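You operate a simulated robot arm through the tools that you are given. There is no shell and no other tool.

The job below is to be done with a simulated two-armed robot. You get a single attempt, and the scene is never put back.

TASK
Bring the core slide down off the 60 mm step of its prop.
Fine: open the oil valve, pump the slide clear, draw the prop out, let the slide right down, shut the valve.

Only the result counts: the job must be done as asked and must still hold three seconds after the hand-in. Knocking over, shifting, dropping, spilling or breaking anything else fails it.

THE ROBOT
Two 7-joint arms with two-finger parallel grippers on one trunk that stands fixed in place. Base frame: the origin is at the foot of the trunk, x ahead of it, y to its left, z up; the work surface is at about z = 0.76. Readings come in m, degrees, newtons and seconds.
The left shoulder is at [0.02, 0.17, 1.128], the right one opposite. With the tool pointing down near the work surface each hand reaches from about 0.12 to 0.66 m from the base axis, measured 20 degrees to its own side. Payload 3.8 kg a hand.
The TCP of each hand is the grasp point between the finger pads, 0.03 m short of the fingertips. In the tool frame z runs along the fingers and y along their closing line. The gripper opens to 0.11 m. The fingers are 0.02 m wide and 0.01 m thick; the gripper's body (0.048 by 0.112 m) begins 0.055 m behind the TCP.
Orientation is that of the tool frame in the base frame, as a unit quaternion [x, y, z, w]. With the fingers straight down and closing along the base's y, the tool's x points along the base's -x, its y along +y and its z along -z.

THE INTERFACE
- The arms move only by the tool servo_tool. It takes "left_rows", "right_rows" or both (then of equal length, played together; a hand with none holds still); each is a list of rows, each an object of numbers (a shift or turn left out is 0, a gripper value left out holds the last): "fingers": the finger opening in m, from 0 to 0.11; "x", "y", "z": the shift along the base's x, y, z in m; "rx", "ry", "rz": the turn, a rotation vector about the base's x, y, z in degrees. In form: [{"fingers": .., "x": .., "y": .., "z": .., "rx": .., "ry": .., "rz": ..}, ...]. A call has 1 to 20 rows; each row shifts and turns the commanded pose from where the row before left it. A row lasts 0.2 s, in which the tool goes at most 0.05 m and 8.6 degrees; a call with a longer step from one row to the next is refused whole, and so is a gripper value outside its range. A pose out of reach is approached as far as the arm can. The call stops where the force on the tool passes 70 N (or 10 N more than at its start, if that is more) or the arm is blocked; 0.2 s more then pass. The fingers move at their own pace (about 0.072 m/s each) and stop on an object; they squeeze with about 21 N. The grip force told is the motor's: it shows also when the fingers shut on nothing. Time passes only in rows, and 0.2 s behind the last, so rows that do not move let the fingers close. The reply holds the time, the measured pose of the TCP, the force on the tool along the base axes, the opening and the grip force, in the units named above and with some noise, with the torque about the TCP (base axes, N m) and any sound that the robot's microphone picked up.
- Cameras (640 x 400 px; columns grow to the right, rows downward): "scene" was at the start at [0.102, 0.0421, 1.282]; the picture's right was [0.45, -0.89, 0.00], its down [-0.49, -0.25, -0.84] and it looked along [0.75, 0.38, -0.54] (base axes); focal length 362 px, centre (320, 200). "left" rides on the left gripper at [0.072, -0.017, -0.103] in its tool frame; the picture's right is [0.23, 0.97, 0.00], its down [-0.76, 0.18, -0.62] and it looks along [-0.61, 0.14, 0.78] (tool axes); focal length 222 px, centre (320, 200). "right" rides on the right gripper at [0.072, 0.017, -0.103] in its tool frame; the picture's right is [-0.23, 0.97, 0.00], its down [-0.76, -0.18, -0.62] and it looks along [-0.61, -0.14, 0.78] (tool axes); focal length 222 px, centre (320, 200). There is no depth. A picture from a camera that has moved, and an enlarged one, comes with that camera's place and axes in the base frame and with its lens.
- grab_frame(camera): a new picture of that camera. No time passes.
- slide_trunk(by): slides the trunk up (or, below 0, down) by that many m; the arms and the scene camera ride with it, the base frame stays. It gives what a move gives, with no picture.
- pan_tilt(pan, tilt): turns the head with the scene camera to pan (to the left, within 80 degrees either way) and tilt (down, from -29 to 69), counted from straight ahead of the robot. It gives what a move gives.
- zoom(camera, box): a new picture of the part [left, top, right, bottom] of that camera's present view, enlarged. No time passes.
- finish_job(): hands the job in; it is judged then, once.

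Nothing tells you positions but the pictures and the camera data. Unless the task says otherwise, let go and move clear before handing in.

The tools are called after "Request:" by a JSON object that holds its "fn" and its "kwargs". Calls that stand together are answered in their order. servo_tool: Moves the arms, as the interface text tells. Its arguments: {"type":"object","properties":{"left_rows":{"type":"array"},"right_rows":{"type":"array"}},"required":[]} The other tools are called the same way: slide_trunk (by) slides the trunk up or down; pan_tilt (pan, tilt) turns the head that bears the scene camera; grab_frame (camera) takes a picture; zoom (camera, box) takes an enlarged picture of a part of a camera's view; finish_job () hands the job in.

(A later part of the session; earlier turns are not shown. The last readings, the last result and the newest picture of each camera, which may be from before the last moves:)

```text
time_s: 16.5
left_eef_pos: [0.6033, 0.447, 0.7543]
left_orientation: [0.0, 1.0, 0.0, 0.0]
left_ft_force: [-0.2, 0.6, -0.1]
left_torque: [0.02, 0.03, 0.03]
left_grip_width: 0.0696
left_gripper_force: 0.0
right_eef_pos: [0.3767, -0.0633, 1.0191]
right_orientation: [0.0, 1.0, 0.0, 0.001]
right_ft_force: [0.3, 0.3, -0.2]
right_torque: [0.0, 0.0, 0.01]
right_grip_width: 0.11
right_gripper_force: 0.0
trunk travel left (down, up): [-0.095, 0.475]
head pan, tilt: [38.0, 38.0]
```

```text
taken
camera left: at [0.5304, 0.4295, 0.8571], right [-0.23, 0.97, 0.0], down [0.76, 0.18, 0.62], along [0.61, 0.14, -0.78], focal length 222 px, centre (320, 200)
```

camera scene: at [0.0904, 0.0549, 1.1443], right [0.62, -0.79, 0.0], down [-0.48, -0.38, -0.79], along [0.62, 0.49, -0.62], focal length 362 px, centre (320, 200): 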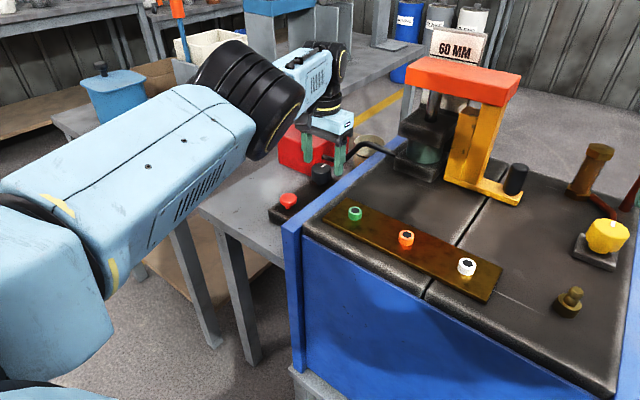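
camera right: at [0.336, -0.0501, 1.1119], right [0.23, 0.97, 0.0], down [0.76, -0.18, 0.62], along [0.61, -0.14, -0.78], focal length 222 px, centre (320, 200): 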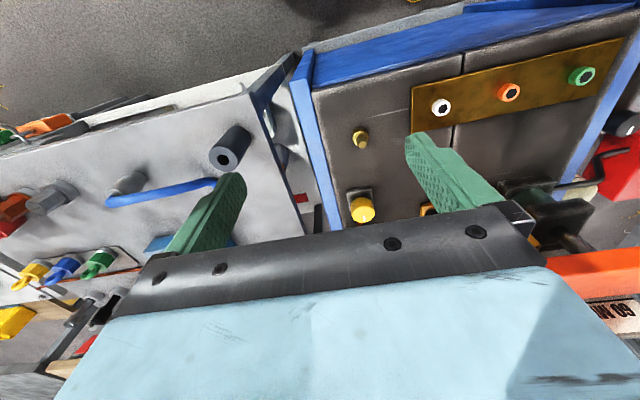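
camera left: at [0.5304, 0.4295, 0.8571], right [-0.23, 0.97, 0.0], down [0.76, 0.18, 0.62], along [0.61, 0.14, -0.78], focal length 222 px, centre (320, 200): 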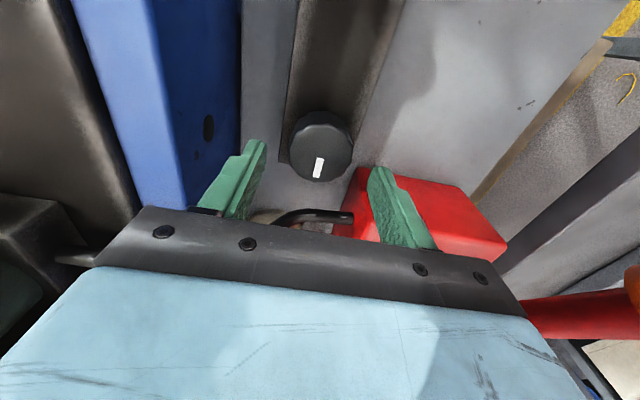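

The trunk is lower and the hand is still in reach, with the fingers straddling the knob slightly too far in x. I'll shift back over the knob's centre, lower the last bit and close.

Request:
{"fn": "servo_tool", "kwargs": {"left_rows": [{"x": -0.015, "y": -0.003}, {"z": -0.009}, {"z": -0.009}, {}]}}

Request:
{"fn": "zoom", "kwargs": {"camera": "left", "box": [220, 100, 420, 225]}}

Request:
{"fn": "zoom", "kwargs": {"camera": "scene", "box": [260, 100, 380, 230]}}

```text
time_s: 17.5
left_eef_pos: [0.6034, 0.4459, 0.7362]
left_orientation: [0.001, 1.0, 0.0, 0.001]
left_ft_force: [0.1, 0.5, -0.3]
left_torque: [0.0, 0.02, 0.01]
left_grip_width: 0.07
left_gripper_force: 0.0
left hand out of reach, approached as far as the arm can: row 1
right_eef_pos: [0.3763, -0.0626, 1.0193]
right_orientation: [0.0, 1.0, 0.001, 0.001]
right_ft_force: [1.0, -0.2, 0.0]
right_torque: [-0.04, 0.0, -0.04]
right_grip_width: 0.1097
right_gripper_force: 0.0
trunk travel left (down, up): [-0.095, 0.475]
head pan, tilt: [38.0, 38.0]
```

```text
3.20 times, centred on (320, 162) of left
camera zoom: at [0.5302, 0.4295, 0.8387], right [-0.23, 0.97, 0.0], down [0.76, 0.18, 0.62], along [0.61, 0.14, -0.78], focal length 711 px, centre (320, 320)
```

zoom: 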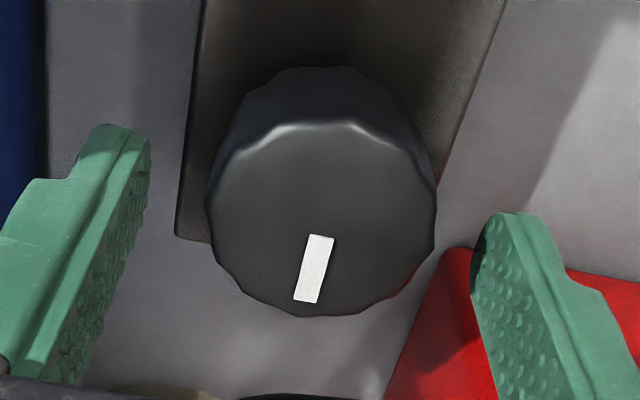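

```text
3.08 times, centred on (320, 165) of scene
camera zoom: at [0.0905, 0.0549, 1.1442], right [0.62, -0.79, 0.0], down [-0.49, -0.38, -0.79], along [0.62, 0.49, -0.62], focal length 1113 px, centre (320, 308)
```

zoom: 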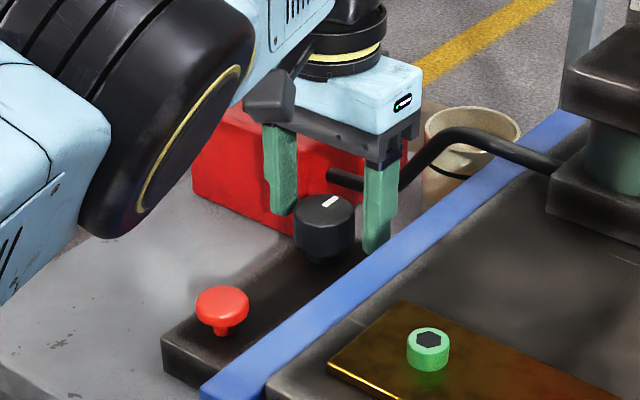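

The fingers are at the right height but still about 15 mm too far in x. I'll step back in x and check the position.

Request:
{"fn": "servo_tool", "kwargs": {"left_rows": [{"x": -0.008}, {"x": -0.007}, {}]}}

Request:
{"fn": "zoom", "kwargs": {"camera": "left", "box": [220, 100, 420, 225]}}

```text
time_s: 18.3
left_eef_pos: [0.5991, 0.4474, 0.736]
left_orientation: [0.0, 1.0, -0.001, -0.001]
left_ft_force: [0.4, 0.2, 0.7]
left_torque: [-0.02, -0.03, 0.0]
left_grip_width: 0.0698
left_gripper_force: 0.1
left hand out of reach, approached as far as the arm can: row 1, 2
right_eef_pos: [0.3776, -0.0629, 1.0195]
right_orientation: [0.0, 1.0, 0.0, 0.0]
right_ft_force: [-0.1, -0.3, -0.5]
right_torque: [0.01, 0.0, 0.0]
right_grip_width: 0.1099
right_gripper_force: 0.1
trunk travel left (down, up): [-0.095, 0.475]
head pan, tilt: [38.0, 38.0]
```

```text
3.20 times, centred on (320, 162) of left
camera zoom: at [0.5278, 0.431, 0.8391], right [-0.23, 0.97, 0.0], down [0.76, 0.18, 0.62], along [0.6, 0.14, -0.78], focal length 711 px, centre (320, 320)
```

zoom: 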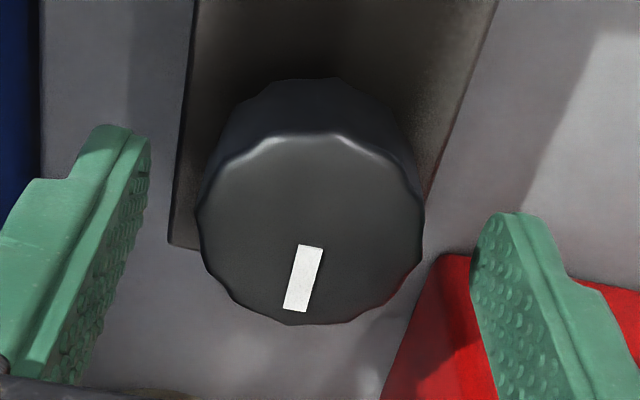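

The command is still catching up with the arm's limit. I'll take one more small step back.

Request:
{"fn": "servo_tool", "kwargs": {"left_rows": [{"x": -0.008, "y": -0.002}, {}]}}

```text
time_s: 18.9
left_eef_pos: [0.5999, 0.4476, 0.7365]
left_orientation: [0.001, 1.0, 0.0, -0.001]
left_ft_force: [-0.2, -0.1, 0.3]
left_torque: [0.01, -0.01, -0.01]
left_grip_width: 0.0698
left_gripper_force: 0.0
left hand out of reach, approached as far as the arm can: row 1
right_eef_pos: [0.3769, -0.0634, 1.0182]
right_orientation: [0.0, 1.0, 0.0, 0.0]
right_ft_force: [-0.2, 0.7, 0.0]
right_torque: [0.0, -0.02, 0.0]
right_grip_width: 0.11
right_gripper_force: 0.0
trunk travel left (down, up): [-0.095, 0.475]
head pan, tilt: [38.0, 38.0]
```

The arm seems stuck at a limit rather than following. I'll lift clear and pull well back to get free, then come in again.

Request:
{"fn": "servo_tool", "kwargs": {"left_rows": [{"z": 0.03}, {"z": 0.03, "x": -0.02}, {"x": -0.03}, {}]}}

Request:
{"fn": "grab_frame", "kwargs": {"camera": "scene"}}

```text
time_s: 19.9
left_eef_pos: [0.5972, 0.4675, 0.7937]
left_orientation: [0.0, 1.0, 0.0, -0.001]
left_ft_force: [0.5, -0.1, 0.1]
left_torque: [0.02, 0.02, 0.0]
left_grip_width: 0.07
left_gripper_force: 0.1
left hand out of reach, approached as far as the arm can: row 1, 2, 3
right_eef_pos: [0.3761, -0.0625, 1.0189]
right_orientation: [0.0, 1.0, 0.0, 0.001]
right_ft_force: [-0.7, 0.2, -0.3]
right_torque: [0.01, 0.02, -0.01]
right_grip_width: 0.1102
right_gripper_force: 0.0
trunk travel left (down, up): [-0.095, 0.475]
head pan, tilt: [38.0, 38.0]
```

```text
taken
camera scene: at [0.0906, 0.0549, 1.1442], right [0.62, -0.79, 0.0], down [-0.49, -0.38, -0.79], along [0.62, 0.49, -0.62], focal length 362 px, centre (320, 200)
```

scene: 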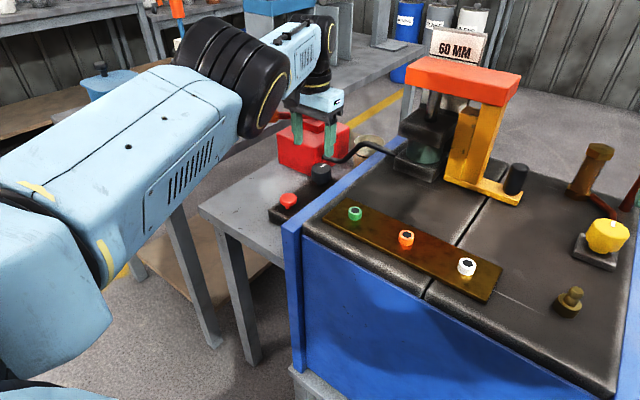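

The elbow looks almost straight, which is why it won't pull straight back. I'll command a larger retreat toward the robot so the elbow can fold.

Request:
{"fn": "servo_tool", "kwargs": {"left_rows": [{"x": -0.03, "y": -0.03, "z": 0.02}, {"x": -0.03, "y": -0.03, "z": 0.02}]}}

```text
time_s: 20.5
left_eef_pos: [0.6097, 0.4297, 0.8394]
left_orientation: [0.0, 1.0, 0.0, -0.001]
left_ft_force: [0.7, -0.9, 0.7]
left_torque: [0.0, 0.01, -0.01]
left_grip_width: 0.07
left_gripper_force: 0.0
left hand out of reach, approached as far as the arm can: row 1, 2
right_eef_pos: [0.3768, -0.0639, 1.0192]
right_orientation: [0.0, 1.0, -0.001, 0.0]
right_ft_force: [1.1, 0.5, -0.9]
right_torque: [0.03, 0.01, 0.02]
right_grip_width: 0.11
right_gripper_force: 0.0
trunk travel left (down, up): [-0.095, 0.475]
head pan, tilt: [38.0, 38.0]
```

Only the radial direction is stuck, which fits a straight elbow. I'll command a steady run inward along the arm's line, well above everything, so the elbow can break.

Request:
{"fn": "servo_tool", "kwargs": {"left_rows": [{"x": -0.036, "y": -0.016, "z": 0.015}, {"x": -0.036, "y": -0.016, "z": 0.015}, {"x": -0.036, "y": -0.016, "z": 0.015}, {"x": -0.036, "y": -0.016, "z": 0.015}, {"x": -0.036, "y": -0.016, "z": 0.015}]}}

Request:
{"fn": "grab_frame", "kwargs": {"camera": "scene"}}

```text
time_s: 21.7
left_eef_pos: [0.6047, 0.4074, 0.9327]
left_orientation: [0.0, 1.0, 0.0, -0.001]
left_ft_force: [0.1, -0.2, -0.2]
left_torque: [0.0, -0.02, 0.02]
left_grip_width: 0.0702
left_gripper_force: 0.2
left hand out of reach, approached as far as the arm can: row 1, 2, 3, 4, 5
right_eef_pos: [0.3762, -0.0631, 1.0186]
right_orientation: [0.0, 1.0, 0.0, 0.0]
right_ft_force: [0.3, -0.4, -0.1]
right_torque: [0.04, 0.0, 0.03]
right_grip_width: 0.1101
right_gripper_force: 0.0
trunk travel left (down, up): [-0.095, 0.475]
head pan, tilt: [38.0, 38.0]
```

```text
taken
camera scene: at [0.0904, 0.0548, 1.1443], right [0.62, -0.79, 0.0], down [-0.48, -0.38, -0.79], along [0.62, 0.49, -0.62], focal length 362 px, centre (320, 200)
```

scene: 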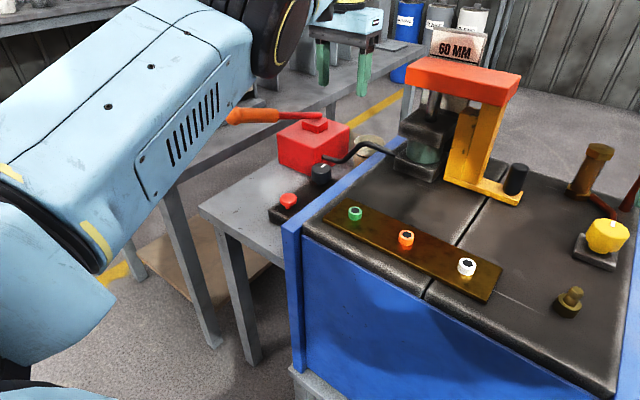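

The arm is riding on its full-reach sphere, radius about 0.645 m from the shoulder to the wrist, so pulling inward alone can't bend it. Moving downward should make the elbow share the motion and bend, so I'll go down while pulling in.

Request:
{"fn": "servo_tool", "kwargs": {"left_rows": [{"z": -0.03}, {"z": -0.03, "x": -0.02}, {"x": -0.03, "y": -0.012}, {"x": -0.03, "y": -0.012}]}}

```text
time_s: 22.7
left_eef_pos: [0.6104, 0.4118, 0.8828]
left_orientation: [0.0, 1.0, 0.0, -0.001]
left_ft_force: [-0.2, 0.6, 0.3]
left_torque: [-0.01, 0.01, -0.01]
left_grip_width: 0.07
left_gripper_force: 0.1
left hand out of reach, approached as far as the arm can: row 1, 2, 3, 4
right_eef_pos: [0.377, -0.0636, 1.0187]
right_orientation: [0.0, 1.0, -0.001, 0.0]
right_ft_force: [-0.8, -0.2, 1.2]
right_torque: [-0.02, 0.0, 0.01]
right_grip_width: 0.1101
right_gripper_force: 0.0
trunk travel left (down, up): [-0.095, 0.475]
head pan, tilt: [38.0, 38.0]
```

The arm is still pinned straight. Before it straightened, the elbow stuck out to the left, so a rightward sweep should flex it. I'll rise above the slide first and then sweep right and inward.

Request:
{"fn": "servo_tool", "kwargs": {"left_rows": [{"z": 0.05}, {"z": 0.05}, {"z": 0.05}, {"x": -0.02, "y": -0.04}, {"x": -0.02, "y": -0.04}, {"x": -0.02, "y": -0.04}]}}

Request:
{"fn": "grab_frame", "kwargs": {"camera": "scene"}}

```text
time_s: 24.1
left_eef_pos: [0.5902, 0.3004, 1.0447]
left_orientation: [0.0, 1.0, 0.0, -0.002]
left_ft_force: [-0.6, -0.5, -0.2]
left_torque: [0.03, -0.02, -0.01]
left_grip_width: 0.0699
left_gripper_force: 0.1
left hand out of reach, approached as far as the arm can: row 1, 2, 3, 4, 5, 6
right_eef_pos: [0.3782, -0.0632, 1.0181]
right_orientation: [0.0, 1.0, 0.0, 0.0]
right_ft_force: [-0.7, -0.2, -0.1]
right_torque: [0.02, -0.01, -0.01]
right_grip_width: 0.1102
right_gripper_force: 0.0
trunk travel left (down, up): [-0.095, 0.475]
head pan, tilt: [38.0, 38.0]
```

```text
taken
camera scene: at [0.0906, 0.0549, 1.1442], right [0.62, -0.79, 0.0], down [-0.49, -0.38, -0.79], along [0.62, 0.49, -0.62], focal length 362 px, centre (320, 200)
```

scene: 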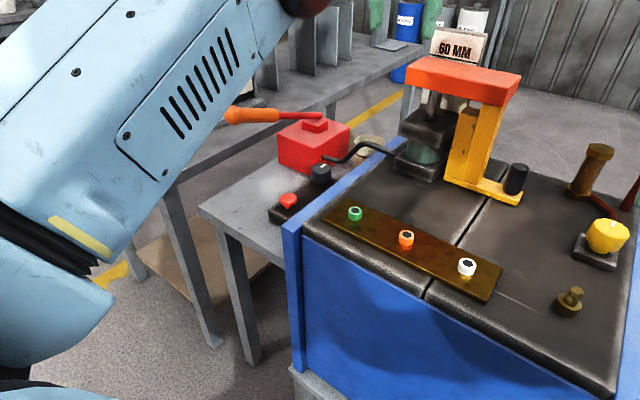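

The shoulder-to-wrist distance has dropped to about 0.635 m, so the elbow has started to bend. I'll keep sweeping right and pulling inward.

Request:
{"fn": "servo_tool", "kwargs": {"left_rows": [{"x": -0.03, "y": -0.035}, {"x": -0.04, "y": -0.02}, {"x": -0.04, "y": -0.02}, {"x": -0.04}]}}

```text
time_s: 25.1
left_eef_pos: [0.5875, 0.2603, 1.0606]
left_orientation: [0.001, 1.0, 0.0, -0.001]
left_ft_force: [0.1, 0.1, -0.3]
left_torque: [-0.02, -0.05, 0.01]
left_grip_width: 0.0703
left_gripper_force: 0.0
left hand out of reach, approached as far as the arm can: row 1, 2, 3, 4
right_eef_pos: [0.3763, -0.0637, 1.019]
right_orientation: [0.001, 1.0, 0.0, 0.0]
right_ft_force: [0.0, 0.0, 0.1]
right_torque: [0.01, -0.01, -0.02]
right_grip_width: 0.1101
right_gripper_force: 0.0
trunk travel left (down, up): [-0.095, 0.475]
head pan, tilt: [38.0, 38.0]
```

There's only slight progress, so a wrist joint may be at its limit instead. I'll test whether turning the tool about the vertical frees it.

Request:
{"fn": "servo_tool", "kwargs": {"left_rows": [{"rz": 8}, {"rz": 8}]}}

Request:
{"fn": "servo_tool", "kwargs": {"left_rows": [{"x": -0.03}, {"x": -0.03}]}}

```text
time_s: 25.7
left_eef_pos: [0.5866, 0.2587, 1.0605]
left_orientation: [-0.14, 0.99, -0.001, 0.0]
left_ft_force: [0.3, 0.2, 0.7]
left_torque: [0.02, 0.0, 0.0]
left_grip_width: 0.0701
left_gripper_force: 0.1
right_eef_pos: [0.377, -0.0625, 1.0192]
right_orientation: [0.0, 1.0, -0.001, 0.0]
right_ft_force: [-0.1, -0.2, -1.1]
right_torque: [0.04, 0.04, -0.01]
right_grip_width: 0.1098
right_gripper_force: 0.1
trunk travel left (down, up): [-0.095, 0.475]
head pan, tilt: [38.0, 38.0]
```

```text
time_s: 26.3
left_eef_pos: [0.5871, 0.2576, 1.0603]
left_orientation: [-0.139, 0.99, 0.0, -0.001]
left_ft_force: [0.6, 0.6, 0.3]
left_torque: [0.01, -0.03, -0.03]
left_grip_width: 0.0704
left_gripper_force: 0.0
left hand out of reach, approached as far as the arm can: row 1, 2
right_eef_pos: [0.3761, -0.0628, 1.018]
right_orientation: [0.0, 1.0, 0.001, 0.0]
right_ft_force: [0.6, 0.9, 0.7]
right_torque: [0.0, 0.0, 0.0]
right_grip_width: 0.11
right_gripper_force: 0.0
trunk travel left (down, up): [-0.095, 0.475]
head pan, tilt: [38.0, 38.0]
```

Turning works, but pulling in still doesn't. I'll try pure sideways, vertical and tilt moves one at a time to see which the arm follows.

Request:
{"fn": "servo_tool", "kwargs": {"left_rows": [{"y": -0.03}, {"y": -0.03}]}}

Request:
{"fn": "servo_tool", "kwargs": {"left_rows": [{"z": 0.03}, {"z": 0.03}]}}

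Request:
{"fn": "servo_tool", "kwargs": {"left_rows": [{"ry": 6}, {"ry": 6}]}}

```text
time_s: 26.9
left_eef_pos: [0.5862, 0.1982, 1.0599]
left_orientation: [-0.14, 0.99, -0.001, -0.001]
left_ft_force: [0.2, 0.4, -0.3]
left_torque: [0.01, 0.01, 0.02]
left_grip_width: 0.0702
left_gripper_force: 0.1
right_eef_pos: [0.3776, -0.0623, 1.0197]
right_orientation: [-0.001, 1.0, 0.0, 0.0]
right_ft_force: [-0.8, -0.3, 0.8]
right_torque: [-0.02, 0.03, 0.01]
right_grip_width: 0.1101
right_gripper_force: 0.0
trunk travel left (down, up): [-0.095, 0.475]
head pan, tilt: [38.0, 38.0]
```

```text
time_s: 27.5
left_eef_pos: [0.585, 0.1974, 1.0638]
left_orientation: [-0.139, 0.99, 0.0, 0.001]
left_ft_force: [-0.2, -0.8, 0.8]
left_torque: [0.02, 0.02, 0.0]
left_grip_width: 0.0701
left_gripper_force: 0.1
left hand out of reach, approached as far as the arm can: row 1, 2
right_eef_pos: [0.3765, -0.0629, 1.0194]
right_orientation: [0.0, 1.0, 0.0, -0.001]
right_ft_force: [-0.2, 0.6, -0.2]
right_torque: [-0.02, 0.0, -0.01]
right_grip_width: 0.1101
right_gripper_force: 0.0
trunk travel left (down, up): [-0.095, 0.475]
head pan, tilt: [38.0, 38.0]
```

```text
time_s: 28.1
left_eef_pos: [0.586, 0.1974, 1.0637]
left_orientation: [-0.138, 0.99, -0.001, 0.002]
left_ft_force: [-0.4, -0.4, 0.1]
left_torque: [0.0, 0.03, 0.0]
left_grip_width: 0.0698
left_gripper_force: 0.1
left hand out of reach, approached as far as the arm can: row 1, 2
right_eef_pos: [0.3769, -0.0631, 1.0179]
right_orientation: [0.0, 1.0, 0.0, 0.0]
right_ft_force: [-0.1, -0.3, -0.1]
right_torque: [0.01, 0.02, 0.0]
right_grip_width: 0.1101
right_gripper_force: 0.0
trunk travel left (down, up): [-0.095, 0.475]
head pan, tilt: [38.0, 38.0]
```

Sideways motion is now followed exactly, while going up and tilting the fingers inward are blocked. That points to the wrist bend being at its limit because the hand is high relative to the lowered shoulder. I'll try going slightly down and in.

Request:
{"fn": "servo_tool", "kwargs": {"left_rows": [{"ry": -6}, {"x": -0.03, "z": -0.02}, {"x": -0.03, "z": -0.02}]}}

```text
time_s: 28.9
left_eef_pos: [0.6073, 0.1922, 1.0594]
left_orientation: [-0.137, 0.989, -0.008, 0.054]
left_ft_force: [-0.6, -0.1, -0.1]
left_torque: [0.04, 0.0, 0.02]
left_grip_width: 0.0701
left_gripper_force: 0.0
left hand out of reach, approached as far as the arm can: row 1, 2, 3
right_eef_pos: [0.3768, -0.0629, 1.0178]
right_orientation: [0.001, 1.0, 0.0, 0.0]
right_ft_force: [-0.7, -0.4, 0.6]
right_torque: [-0.01, 0.02, 0.0]
right_grip_width: 0.1101
right_gripper_force: 0.1
trunk travel left (down, up): [-0.095, 0.475]
head pan, tilt: [38.0, 38.0]
```

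The forearm now slopes steeply up from a dropped elbow, so the wrist is at its bend limit. I'll send the trunk back up and lower the hand relative to the shoulder, which should restore the posture. For the knob I'll then tilt the fingers outward, which needs less reach.

Request:
{"fn": "slide_trunk", "kwargs": {"by": 0.13}}

Request:
{"fn": "servo_tool", "kwargs": {"left_rows": [{"z": -0.04}, {"z": -0.04}]}}

Request:
{"fn": "servo_tool", "kwargs": {"left_rows": [{"x": -0.03, "z": -0.01}, {"x": -0.03, "z": -0.01}]}}

```text
time_s: 30.4
left_eef_pos: [0.6071, 0.1916, 1.1892]
left_orientation: [-0.137, 0.989, -0.007, 0.053]
left_ft_force: [0.2, 0.3, 0.0]
left_torque: [0.0, 0.0, 0.0]
left_grip_width: 0.0699
left_gripper_force: 0.2
right_eef_pos: [0.377, -0.0635, 1.1501]
right_orientation: [0.0, 1.0, 0.001, 0.0]
right_ft_force: [-0.7, 0.8, -0.2]
right_torque: [0.0, 0.0, -0.01]
right_grip_width: 0.11
right_gripper_force: 0.0
trunk travel left (down, up): [-0.225, 0.345]
head pan, tilt: [38.0, 38.0]
```

```text
time_s: 31.0
left_eef_pos: [0.6328, 0.1889, 1.1157]
left_orientation: [-0.138, 0.989, -0.007, 0.052]
left_ft_force: [-0.8, 0.0, -0.2]
left_torque: [0.02, 0.0, 0.03]
left_grip_width: 0.0698
left_gripper_force: 0.2
left hand out of reach, approached as far as the arm can: row 1, 2
right_eef_pos: [0.3768, -0.0632, 1.1478]
right_orientation: [-0.001, 1.0, -0.001, 0.0]
right_ft_force: [0.0, 0.0, 0.2]
right_torque: [0.0, 0.0, 0.0]
right_grip_width: 0.1101
right_gripper_force: 0.0
trunk travel left (down, up): [-0.225, 0.345]
head pan, tilt: [38.0, 38.0]
```

```text
time_s: 31.6
left_eef_pos: [0.6336, 0.1858, 1.1162]
left_orientation: [-0.138, 0.989, -0.007, 0.052]
left_ft_force: [0.0, 0.4, 0.4]
left_torque: [0.01, 0.01, -0.01]
left_grip_width: 0.07
left_gripper_force: 0.0
left hand out of reach, approached as far as the arm can: row 1, 2
right_eef_pos: [0.3767, -0.0624, 1.1495]
right_orientation: [-0.001, 1.0, 0.0, 0.0]
right_ft_force: [0.0, -0.8, 0.0]
right_torque: [0.01, 0.03, -0.01]
right_grip_width: 0.1099
right_gripper_force: 0.1
trunk travel left (down, up): [-0.225, 0.345]
head pan, tilt: [38.0, 38.0]
```

The stuck points all fit a sphere of radius 0.624 m about (0.02, 0.23), so the elbow has stayed fully straight throughout. I'll look at the arm itself to see which way the elbow should fold.

Request:
{"fn": "pan_tilt", "kwargs": {"pan": 45, "tilt": 5}}

Request:
{"fn": "grab_frame", "kwargs": {"camera": "scene"}}

Request:
{"fn": "grab_frame", "kwargs": {"camera": "right"}}

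```text
time_s: 32.6
left_eef_pos: [0.6326, 0.1858, 1.1153]
left_orientation: [-0.138, 0.989, -0.007, 0.053]
left_ft_force: [-0.6, 0.3, -0.7]
left_torque: [0.02, -0.01, 0.01]
left_grip_width: 0.07
left_gripper_force: 0.1
right_eef_pos: [0.3768, -0.0624, 1.149]
right_orientation: [0.0, 1.0, 0.0, 0.0]
right_ft_force: [0.6, 0.0, 0.3]
right_torque: [-0.01, -0.02, 0.04]
right_grip_width: 0.1098
right_gripper_force: 0.0
trunk travel left (down, up): [-0.225, 0.345]
head pan, tilt: [45.0, 5.0]
```

```text
taken
camera scene: at [0.0875, 0.0667, 1.3269], right [0.71, -0.71, 0.0], down [-0.06, -0.06, -1.0], along [0.7, 0.7, -0.09], focal length 362 px, centre (320, 200)
```

scene: 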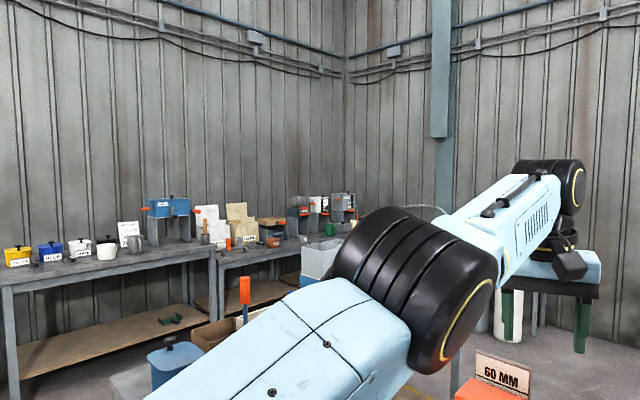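

```text
taken
camera right: at [0.3046, -0.0459, 1.2525], right [0.23, 0.97, 0.0], down [0.76, -0.18, 0.62], along [0.61, -0.14, -0.78], focal length 222 px, centre (320, 200)
```

right: 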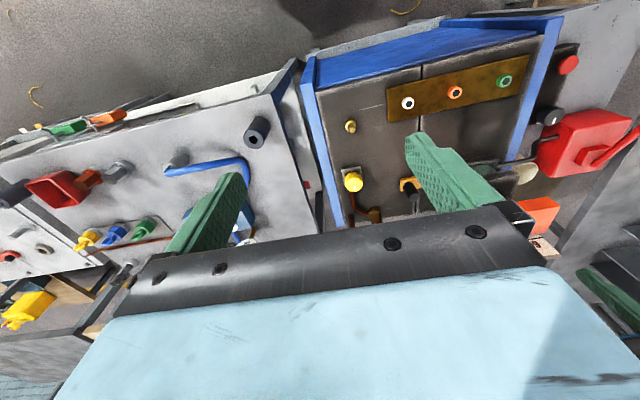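

The elbow hinge is visible and the arm is straight from shoulder to wrist. Sweeps to the right, up and down didn't bend it, so I'll try a sweep to the left at this safe height and then pull in.

Request:
{"fn": "servo_tool", "kwargs": {"left_rows": [{"y": 0.04}, {"y": 0.04}, {"y": 0.04}, {"y": 0.04, "x": -0.02}, {"x": -0.04}, {"x": -0.04}]}}

Request:
{"fn": "grab_frame", "kwargs": {"camera": "scene"}}

```text
time_s: 34.0
left_eef_pos: [0.6164, 0.3603, 1.1365]
left_orientation: [-0.138, 0.989, -0.007, 0.052]
left_ft_force: [-0.6, 1.0, 0.5]
left_torque: [0.02, 0.01, 0.0]
left_grip_width: 0.0698
left_gripper_force: 0.2
left hand out of reach, approached as far as the arm can: row 4, 5, 6
right_eef_pos: [0.3762, -0.0631, 1.1491]
right_orientation: [0.0, 1.0, 0.0, 0.0]
right_ft_force: [0.3, 0.1, 0.1]
right_torque: [0.0, -0.01, 0.03]
right_grip_width: 0.11
right_gripper_force: 0.1
trunk travel left (down, up): [-0.225, 0.345]
head pan, tilt: [45.0, 5.0]
```

```text
taken
camera scene: at [0.0872, 0.0669, 1.327], right [0.71, -0.71, 0.0], down [-0.06, -0.06, -1.0], along [0.7, 0.7, -0.09], focal length 362 px, centre (320, 200)
```

scene: 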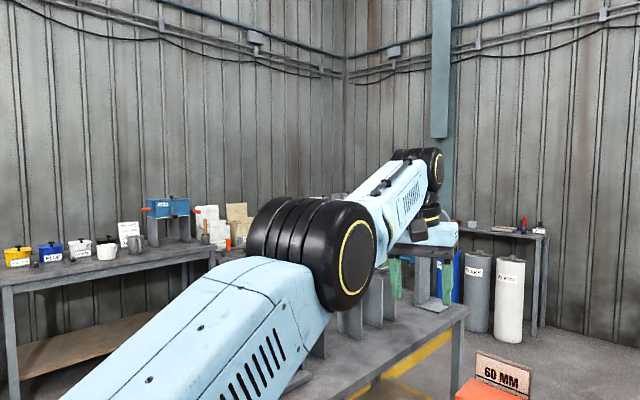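

The hinge axis is horizontal, so the elbow has to fold in the vertical plane. I'll try a long downward sweep beside the pump, at y≈0.42 and clear of both the slide and the lever, and then pull in.

Request:
{"fn": "servo_tool", "kwargs": {"left_rows": [{"y": 0.03}, {"y": 0.03}, {"z": -0.045}, {"z": -0.045}, {"z": -0.045}, {"z": -0.045}]}}

Request:
{"fn": "servo_tool", "kwargs": {"left_rows": [{"x": -0.04, "z": -0.01}, {"x": -0.04, "z": -0.01}]}}

```text
time_s: 35.4
left_eef_pos: [0.6103, 0.3988, 0.9578]
left_orientation: [-0.138, 0.989, -0.007, 0.053]
left_ft_force: [0.4, 0.2, -0.2]
left_torque: [-0.02, 0.03, -0.01]
left_grip_width: 0.0699
left_gripper_force: 0.1
left hand out of reach, approached as far as the arm can: row 1, 2
right_eef_pos: [0.3773, -0.0615, 1.1486]
right_orientation: [0.0, 1.0, 0.0, 0.0]
right_ft_force: [0.0, 0.1, 0.3]
right_torque: [-0.01, 0.0, 0.03]
right_grip_width: 0.11
right_gripper_force: 0.0
trunk travel left (down, up): [-0.225, 0.345]
head pan, tilt: [45.0, 5.0]
```

```text
time_s: 36.0
left_eef_pos: [0.5285, 0.3992, 0.9379]
left_orientation: [-0.138, 0.989, -0.007, 0.052]
left_ft_force: [-0.1, 0.3, -0.2]
left_torque: [-0.02, -0.01, 0.02]
left_grip_width: 0.07
left_gripper_force: 0.2
right_eef_pos: [0.3764, -0.0627, 1.1492]
right_orientation: [0.0, 1.0, 0.0, 0.0]
right_ft_force: [1.5, -0.1, 0.3]
right_torque: [0.03, -0.01, 0.01]
right_grip_width: 0.1102
right_gripper_force: 0.1
trunk travel left (down, up): [-0.225, 0.345]
head pan, tilt: [45.0, 5.0]
```

The elbow has bent and the left arm is responsive again at (0.53, 0.40, 0.94). For the knob I'll now turn the hand so the fingers tilt 25° outward, which keeps the wrist well inside its reach through a quarter turn.

Request:
{"fn": "servo_tool", "kwargs": {"left_rows": [{"ry": 6}, {"rz": -8.2}, {"rz": -8.2}, {"rz": -8.2}, {"rz": -8.2}, {"rz": -8.2}, {"rx": -3.52, "ry": -7.55}, {"rx": -3.52, "ry": -7.55}, {"rx": -3.52, "ry": -7.55}]}}

Request:
{"fn": "pan_tilt", "kwargs": {"pan": 38, "tilt": 38}}

Request:
{"fn": "grab_frame", "kwargs": {"camera": "scene"}}

Request:
{"fn": "grab_frame", "kwargs": {"camera": "left"}}

```text
time_s: 38.0
left_eef_pos: [0.526, 0.399, 0.934]
left_orientation: [0.211, 0.953, -0.046, 0.214]
left_ft_force: [0.2, 0.3, -1.1]
left_torque: [0.0, -0.02, 0.01]
left_grip_width: 0.0699
left_gripper_force: 0.1
right_eef_pos: [0.3764, -0.0627, 1.1496]
right_orientation: [0.0, 1.0, 0.001, 0.0]
right_ft_force: [0.1, -0.5, 0.2]
right_torque: [0.0, 0.05, -0.01]
right_grip_width: 0.11
right_gripper_force: 0.0
trunk travel left (down, up): [-0.225, 0.345]
head pan, tilt: [45.0, 5.0]
```

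```text
time_s: 39.0
left_eef_pos: [0.5258, 0.3987, 0.9337]
left_orientation: [0.213, 0.953, -0.047, 0.212]
left_ft_force: [0.6, -0.4, 0.4]
left_torque: [0.0, -0.01, 0.0]
left_grip_width: 0.0699
left_gripper_force: 0.1
right_eef_pos: [0.3773, -0.0627, 1.1481]
right_orientation: [0.0, 1.0, 0.0, 0.0]
right_ft_force: [0.5, 0.1, -0.7]
right_torque: [0.0, 0.0, 0.01]
right_grip_width: 0.1102
right_gripper_force: 0.0
trunk travel left (down, up): [-0.225, 0.345]
head pan, tilt: [38.0, 38.0]
```

```text
taken
camera scene: at [0.0905, 0.055, 1.2743], right [0.62, -0.79, 0.0], down [-0.48, -0.38, -0.79], along [0.62, 0.49, -0.61], focal length 362 px, centre (320, 200)
```

scene: 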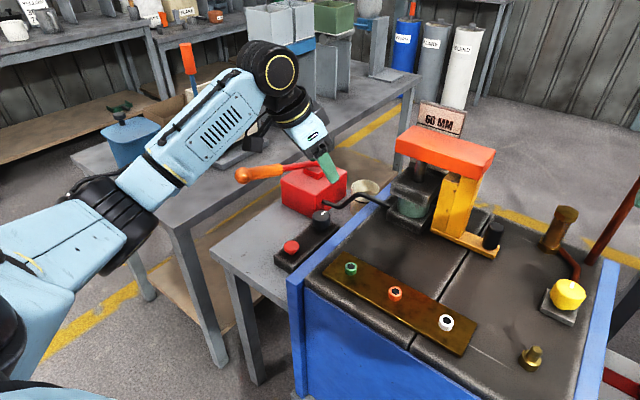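

```text
taken
camera left: at [0.4205, 0.4294, 0.9958], right [0.23, 0.97, -0.1], down [0.46, -0.02, 0.89], along [0.86, -0.25, -0.45], focal length 222 px, centre (320, 200)
```

left: 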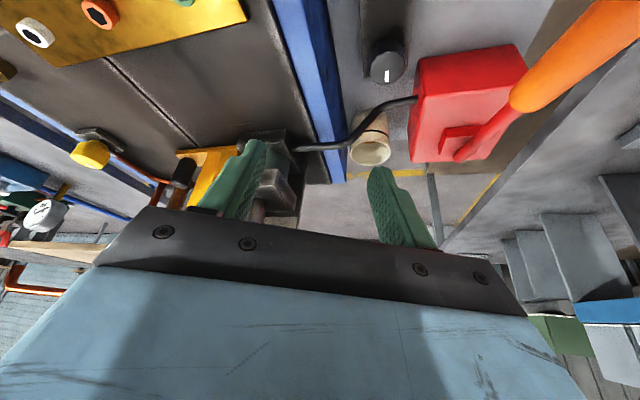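

The hand is tilted 25° outward with the fingers straddling. I'll move to a hover just over the knob and check the alignment.

Request:
{"fn": "servo_tool", "kwargs": {"left_rows": [{"x": 0.016, "y": 0.011, "z": -0.034}, {"x": 0.016, "y": 0.011, "z": -0.034}, {"x": 0.016, "y": 0.011, "z": -0.034}, {"x": 0.014, "y": 0.011, "z": -0.032}]}}

Request:
{"fn": "zoom", "kwargs": {"camera": "left", "box": [220, 60, 420, 225]}}

Request:
{"fn": "zoom", "kwargs": {"camera": "scene", "box": [260, 120, 400, 270]}}

```text
time_s: 40.0
left_eef_pos: [0.5894, 0.4412, 0.7994]
left_orientation: [0.211, 0.953, -0.047, 0.212]
left_ft_force: [0.7, 0.5, -0.1]
left_torque: [-0.02, -0.01, 0.0]
left_grip_width: 0.0701
left_gripper_force: 0.1
right_eef_pos: [0.3766, -0.0629, 1.1484]
right_orientation: [0.0, 1.0, 0.0, 0.0]
right_ft_force: [-1.0, -0.8, 0.2]
right_torque: [0.0, 0.03, 0.01]
right_grip_width: 0.1099
right_gripper_force: 0.1
trunk travel left (down, up): [-0.225, 0.345]
head pan, tilt: [38.0, 38.0]
```

```text
2.42 times, centred on (320, 142) of left
camera zoom: at [0.4831, 0.4723, 0.8608], right [0.23, 0.97, -0.1], down [0.46, -0.02, 0.89], along [0.86, -0.25, -0.45], focal length 538 px, centre (320, 339)
```

zoom: 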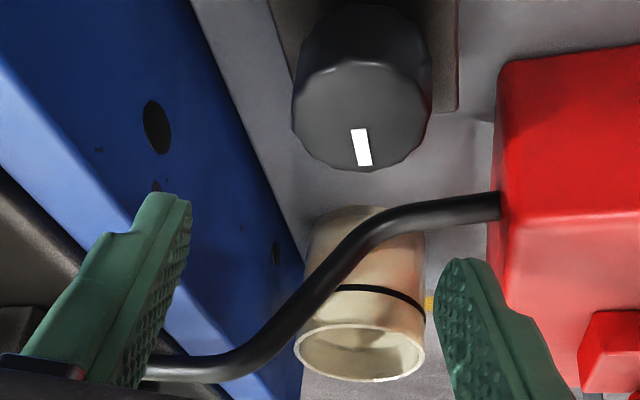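

```text
2.67 times, centred on (330, 195) of scene
camera zoom: at [0.0909, 0.055, 1.2742], right [0.62, -0.79, 0.0], down [-0.49, -0.38, -0.79], along [0.62, 0.49, -0.62], focal length 965 px, centre (293, 213)
```

zoom: 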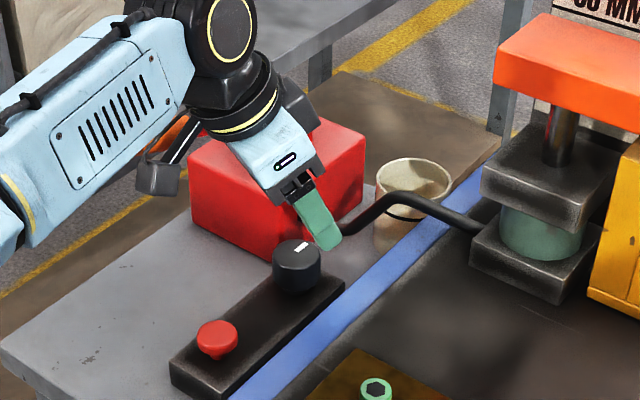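

The knob centre reads (0.587, 0.445). I'll narrow the fingers to 54 mm to stay clear of the pump's corner and come straight down around the knob.

Request:
{"fn": "servo_tool", "kwargs": {"left_rows": [{"fingers": 0.054, "x": -0.002, "y": 0.003}, {"z": -0.02}, {"z": -0.02}, {"z": -0.02}, {}]}}

Request:
{"fn": "zoom", "kwargs": {"camera": "left", "box": [220, 80, 420, 225]}}

Request:
{"fn": "zoom", "kwargs": {"camera": "scene", "box": [280, 150, 380, 260]}}

```text
time_s: 41.2
left_eef_pos: [0.5875, 0.4422, 0.7404]
left_orientation: [0.211, 0.953, -0.047, 0.212]
left_ft_force: [-0.1, 0.1, -1.1]
left_torque: [-0.01, 0.02, 0.0]
left_grip_width: 0.054
left_gripper_force: 0.2
right_eef_pos: [0.3758, -0.0631, 1.1489]
right_orientation: [0.0, 1.0, 0.0, 0.001]
right_ft_force: [0.0, -1.2, 0.3]
right_torque: [-0.02, -0.01, -0.01]
right_grip_width: 0.1097
right_gripper_force: 0.1
trunk travel left (down, up): [-0.225, 0.345]
head pan, tilt: [38.0, 38.0]
```

```text
2.76 times, centred on (320, 152) of left
camera zoom: at [0.4822, 0.4742, 0.8024], right [0.23, 0.97, -0.1], down [0.46, -0.02, 0.89], along [0.86, -0.25, -0.45], focal length 613 px, centre (320, 331)
```

zoom: 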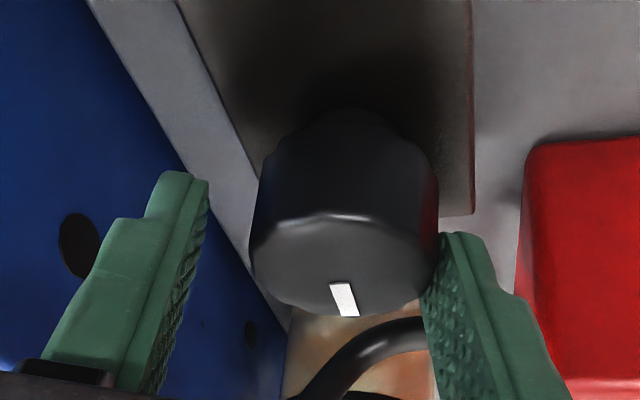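

```text
3.64 times, centred on (330, 205) of scene
camera zoom: at [0.0905, 0.0549, 1.2742], right [0.62, -0.79, 0.0], down [-0.49, -0.38, -0.79], along [0.62, 0.49, -0.62], focal length 1315 px, centre (284, 182)
```

zoom: 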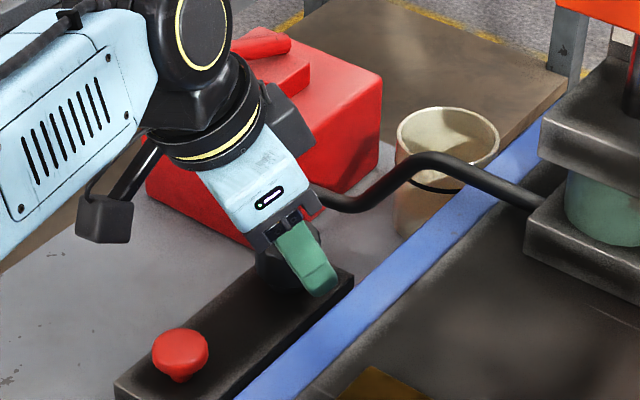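

The knob sits a few millimetres toward -x and +y from the grasp centre. I'll nudge that way and then close gently onto it.

Request:
{"fn": "servo_tool", "kwargs": {"left_rows": [{"x": -0.005, "y": 0.005}, {"z": -0.002}, {}]}}

Request:
{"fn": "zoom", "kwargs": {"camera": "left", "box": [220, 80, 420, 225]}}

```text
time_s: 42.0
left_eef_pos: [0.5831, 0.4498, 0.7392]
left_orientation: [0.213, 0.953, -0.047, 0.213]
left_ft_force: [0.0, 0.7, -0.4]
left_torque: [0.0, -0.01, 0.0]
left_grip_width: 0.0539
left_gripper_force: 0.0
right_eef_pos: [0.3769, -0.0639, 1.1494]
right_orientation: [0.0, 1.0, 0.0, 0.0]
right_ft_force: [0.3, -0.5, -0.1]
right_torque: [0.0, 0.0, 0.0]
right_grip_width: 0.1099
right_gripper_force: 0.0
trunk travel left (down, up): [-0.225, 0.345]
head pan, tilt: [38.0, 38.0]
```

```text
2.76 times, centred on (320, 152) of left
camera zoom: at [0.477, 0.481, 0.8004], right [0.23, 0.97, -0.1], down [0.46, -0.02, 0.89], along [0.86, -0.25, -0.45], focal length 613 px, centre (320, 331)
```

zoom: 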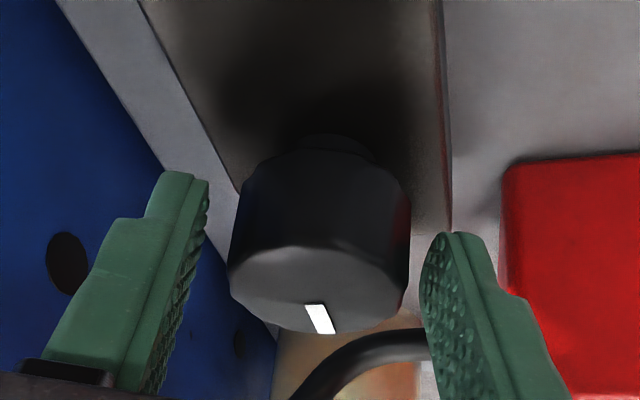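

In this view the knob is centred between the fingers. Combining all my sightings puts its axis nearer x≈0.590, so I'll shift slightly forward and close, then check the grip width.

Request:
{"fn": "servo_tool", "kwargs": {"left_rows": [{"x": 0.006, "y": -0.0025}, {"z": -0.003, "fingers": 0.045}, {"fingers": 0.03}, {}, {}]}}

Request:
{"fn": "zoom", "kwargs": {"camera": "left", "box": [220, 80, 420, 225]}}

```text
time_s: 43.2
left_eef_pos: [0.5893, 0.4477, 0.7343]
left_orientation: [0.211, 0.953, -0.046, 0.213]
left_ft_force: [-0.2, 2.3, 0.3]
left_torque: [0.21, 0.28, -0.03]
left_grip_width: 0.0411
left_gripper_force: 44.9
right_eef_pos: [0.3756, -0.0623, 1.1491]
right_orientation: [0.0, 1.0, 0.0, 0.0]
right_ft_force: [0.1, -0.4, -0.7]
right_torque: [-0.01, -0.01, 0.03]
right_grip_width: 0.11
right_gripper_force: 0.1
trunk travel left (down, up): [-0.225, 0.345]
head pan, tilt: [38.0, 38.0]
```

```text
2.76 times, centred on (320, 152) of left
camera zoom: at [0.483, 0.4788, 0.7967], right [0.23, 0.97, -0.1], down [0.46, -0.02, 0.89], along [0.86, -0.24, -0.45], focal length 613 px, centre (320, 331)
```

zoom: 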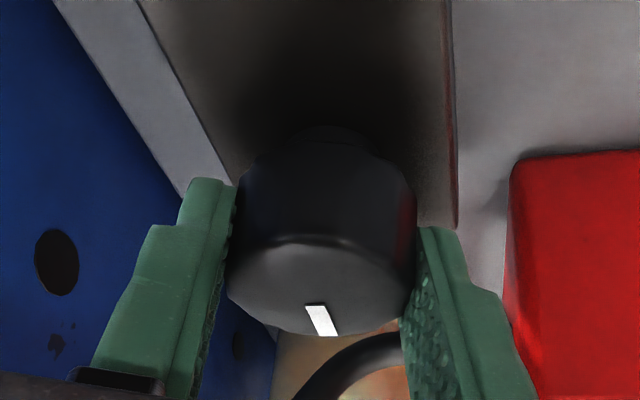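

The fingers hold the knob at 41 mm width with little side force. Now a small counter-clockwise turn, the usual opening direction, to feel whether it gives.

Request:
{"fn": "servo_tool", "kwargs": {"left_rows": [{"rz": 6}, {"rz": 6}]}}

Request:
{"fn": "zoom", "kwargs": {"camera": "left", "box": [220, 80, 420, 225]}}

```text
time_s: 43.8
left_eef_pos: [0.5872, 0.4469, 0.7353]
left_orientation: [0.112, 0.97, -0.025, 0.215]
left_ft_force: [2.5, 1.9, 0.1]
left_torque: [-0.19, 0.18, -0.73]
left_grip_width: 0.0414
left_gripper_force: 44.8
right_eef_pos: [0.3769, -0.0625, 1.1484]
right_orientation: [0.0, 1.0, 0.001, 0.001]
right_ft_force: [-0.1, 0.3, -0.3]
right_torque: [-0.02, -0.01, 0.01]
right_grip_width: 0.1102
right_gripper_force: 0.1
trunk travel left (down, up): [-0.225, 0.345]
head pan, tilt: [38.0, 38.0]
```

```text
2.76 times, centred on (320, 152) of left
camera zoom: at [0.4775, 0.4551, 0.7966], right [0.02, 1.0, -0.1], down [0.45, 0.08, 0.89], along [0.89, -0.06, -0.45], focal length 613 px, centre (320, 331)
```

zoom: 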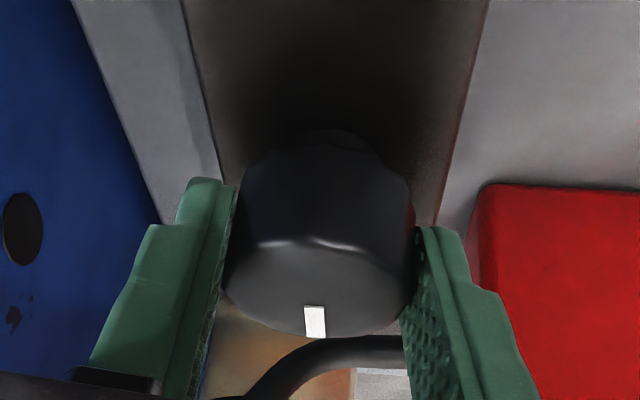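

The knob didn't follow. The pointer stayed near +x while the torque reached -0.73 N m, so it's against a stop in this direction. I'll try the other direction gently.

Request:
{"fn": "servo_tool", "kwargs": {"left_rows": [{"rz": -6}, {"rz": -6}, {"rz": -6}, {"rz": -6}]}}

Request:
{"fn": "zoom", "kwargs": {"camera": "left", "box": [220, 80, 420, 225]}}

```text
time_s: 44.8
left_eef_pos: [0.5885, 0.449, 0.7348]
left_orientation: [0.31, 0.925, -0.069, 0.206]
left_ft_force: [6.9, 9.1, 2.7]
left_torque: [-0.38, 1.2, 0.09]
left_grip_width: 0.0413
left_gripper_force: 45.0
right_eef_pos: [0.3781, -0.0623, 1.1493]
right_orientation: [0.0, 1.0, 0.0, 0.0]
right_ft_force: [-0.8, 0.3, -0.5]
right_torque: [0.0, 0.01, -0.02]
right_grip_width: 0.1101
right_gripper_force: 0.1
trunk travel left (down, up): [-0.225, 0.345]
head pan, tilt: [38.0, 38.0]
```

```text
2.76 times, centred on (320, 152) of left
camera zoom: at [0.4916, 0.5019, 0.7966], right [0.42, 0.9, -0.09], down [0.45, -0.12, 0.89], along [0.79, -0.42, -0.45], focal length 613 px, centre (320, 331)
```

zoom: 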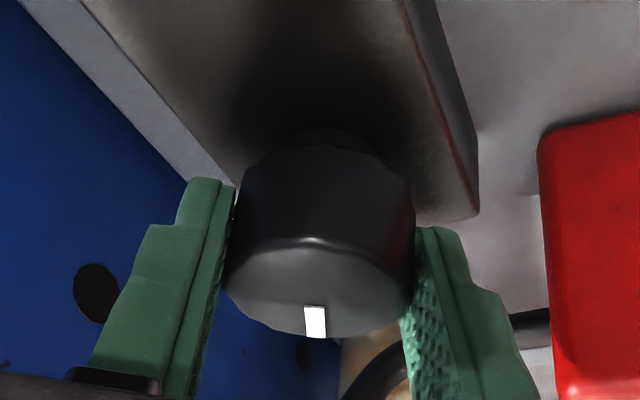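

The knob turns freely clockwise and followed about 25°, so its rest position was against the counter-clockwise stop. I'll release, swing the hand back, regrasp and continue clockwise to see its range and any sound.

Request:
{"fn": "servo_tool", "kwargs": {"left_rows": [{"fingers": 0.056}, {}, {"rz": 8}, {"rz": 8}, {"rz": 8}, {"rz": 8}, {"rz": 8}, {"rz": 8}, {"rz": 8}, {"rz": 8}, {"rz": 8}, {"rz": 8}]}}

Request:
{"fn": "zoom", "kwargs": {"camera": "left", "box": [220, 80, 420, 225]}}

Request:
{"fn": "zoom", "kwargs": {"camera": "scene", "box": [280, 150, 380, 260]}}

```text
time_s: 47.4
left_eef_pos: [0.5883, 0.4471, 0.7355]
left_orientation: [-0.357, 0.908, 0.08, 0.202]
left_ft_force: [0.1, -0.1, 0.0]
left_torque: [0.03, 0.0, -0.01]
left_grip_width: 0.0559
left_gripper_force: 0.0
right_eef_pos: [0.3777, -0.0636, 1.1484]
right_orientation: [0.0, 1.0, 0.0, 0.0]
right_ft_force: [0.0, 0.4, 0.4]
right_torque: [-0.02, 0.03, 0.0]
right_grip_width: 0.1103
right_gripper_force: 0.0
trunk travel left (down, up): [-0.225, 0.345]
head pan, tilt: [38.0, 38.0]
```

```text
2.76 times, centred on (320, 152) of left
camera zoom: at [0.5197, 0.3604, 0.7966], right [-0.82, 0.57, -0.1], down [0.19, 0.42, 0.89], along [0.55, 0.71, -0.45], focal length 613 px, centre (320, 331)
```

zoom: 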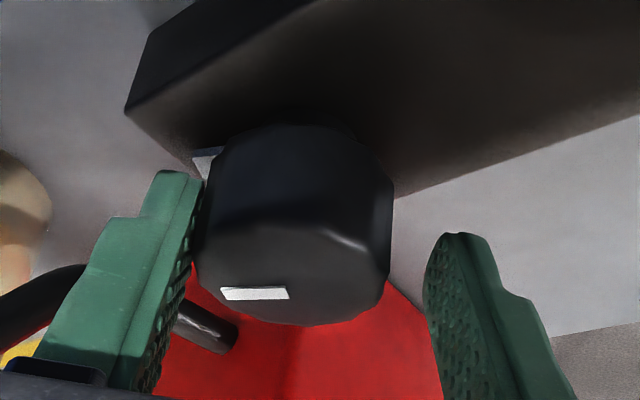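

```text
3.64 times, centred on (330, 205) of scene
camera zoom: at [0.0906, 0.0549, 1.2742], right [0.62, -0.79, 0.0], down [-0.49, -0.38, -0.79], along [0.62, 0.49, -0.62], focal length 1315 px, centre (284, 182)
```

zoom: 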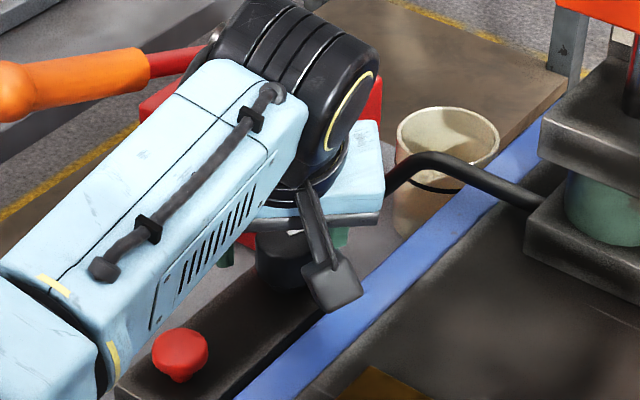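

The knob stayed where I left it, with the pointer at about -30°. I'll recentre by a few millimetres, close, and turn clockwise again.

Request:
{"fn": "servo_tool", "kwargs": {"left_rows": [{"x": 0.004, "y": -0.003}, {"fingers": 0.03}, {}, {}, {"rz": -8}, {"rz": -8}, {"rz": -8}, {"rz": -8}]}}

Request:
{"fn": "zoom", "kwargs": {"camera": "left", "box": [220, 80, 420, 225]}}

```text
time_s: 49.2
left_eef_pos: [0.5919, 0.4455, 0.735]
left_orientation: [-0.092, 0.972, 0.02, 0.216]
left_ft_force: [6.4, -1.6, 1.3]
left_torque: [-0.66, 0.89, 0.02]
left_grip_width: 0.0417
left_gripper_force: 45.1
right_eef_pos: [0.3776, -0.0619, 1.1478]
right_orientation: [0.0, 1.0, 0.0, 0.0]
right_ft_force: [0.3, -0.2, 0.2]
right_torque: [0.0, 0.02, 0.01]
right_grip_width: 0.11
right_gripper_force: 0.0
trunk travel left (down, up): [-0.225, 0.345]
head pan, tilt: [38.0, 38.0]
```

```text
2.76 times, centred on (320, 152) of left
camera zoom: at [0.4886, 0.4075, 0.7969], right [-0.38, 0.92, -0.1], down [0.38, 0.25, 0.89], along [0.84, 0.3, -0.45], focal length 613 px, centre (320, 331)
```

zoom: 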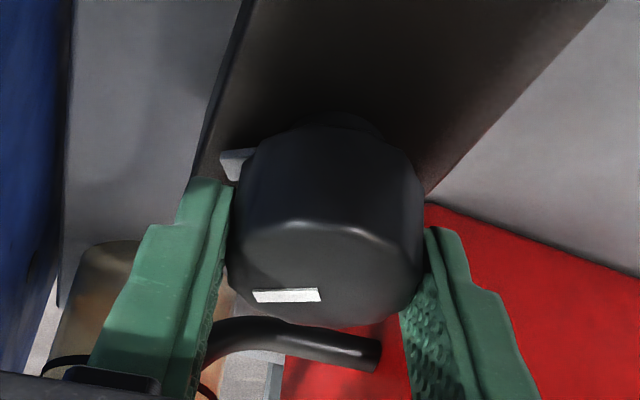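

The knob is following with almost no torque, and its pointer is now near -67°. I'll continue clockwise until it meets resistance or roughly 100°.

Request:
{"fn": "servo_tool", "kwargs": {"left_rows": [{"rz": -8}, {"rz": -8}, {"rz": -8}]}}

Request:
{"fn": "zoom", "kwargs": {"camera": "left", "box": [220, 80, 420, 225]}}

Request:
{"fn": "servo_tool", "kwargs": {"left_rows": [{"rz": -8}, {"rz": -8}]}}

Request:
{"fn": "zoom", "kwargs": {"camera": "left", "box": [220, 80, 420, 225]}}

```text
time_s: 50.0
left_eef_pos: [0.5928, 0.4451, 0.7361]
left_orientation: [0.112, 0.97, -0.025, 0.215]
left_ft_force: [0.8, 1.4, 2.1]
left_torque: [-0.93, -0.52, 0.04]
left_grip_width: 0.0419
left_gripper_force: 45.0
right_eef_pos: [0.376, -0.0629, 1.1495]
right_orientation: [0.001, 1.0, 0.0, 0.0]
right_ft_force: [0.2, -0.5, -0.2]
right_torque: [-0.01, 0.0, 0.0]
right_grip_width: 0.1099
right_gripper_force: 0.1
trunk travel left (down, up): [-0.225, 0.345]
head pan, tilt: [38.0, 38.0]
```

```text
2.76 times, centred on (320, 152) of left
camera zoom: at [0.4826, 0.4539, 0.7969], right [0.02, 1.0, -0.1], down [0.45, 0.08, 0.89], along [0.89, -0.06, -0.45], focal length 613 px, centre (320, 331)
```

zoom: 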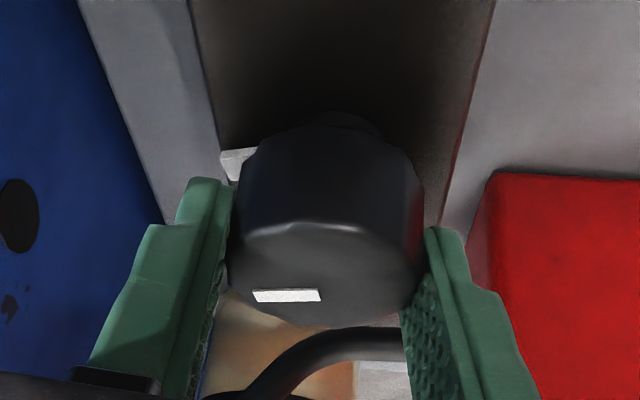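

```text
time_s: 50.6
left_eef_pos: [0.5923, 0.4467, 0.7343]
left_orientation: [0.246, 0.945, -0.053, 0.21]
left_ft_force: [3.9, 7.3, 2.7]
left_torque: [0.04, 0.5, 0.28]
left_grip_width: 0.0419
left_gripper_force: 31.7
right_eef_pos: [0.3769, -0.0624, 1.1488]
right_orientation: [-0.001, 1.0, 0.0, 0.0]
right_ft_force: [0.0, -0.1, 0.0]
right_torque: [-0.01, 0.01, 0.0]
right_grip_width: 0.1102
right_gripper_force: 0.1
trunk travel left (down, up): [-0.225, 0.345]
head pan, tilt: [38.0, 38.0]
```

```text
2.76 times, centred on (320, 152) of left
camera zoom: at [0.4888, 0.4848, 0.7969], right [0.29, 0.95, -0.09], down [0.46, -0.05, 0.89], along [0.84, -0.3, -0.45], focal length 613 px, centre (320, 331)
```

zoom: 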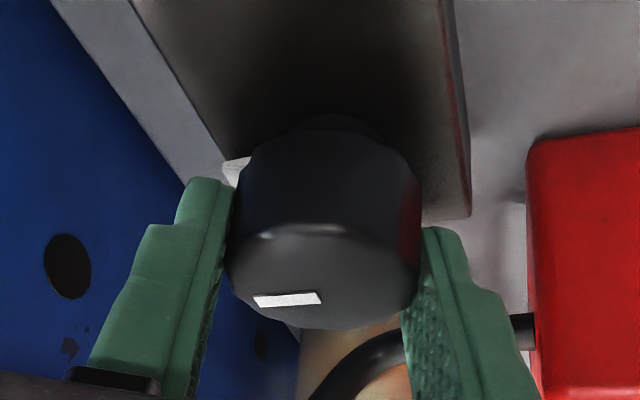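

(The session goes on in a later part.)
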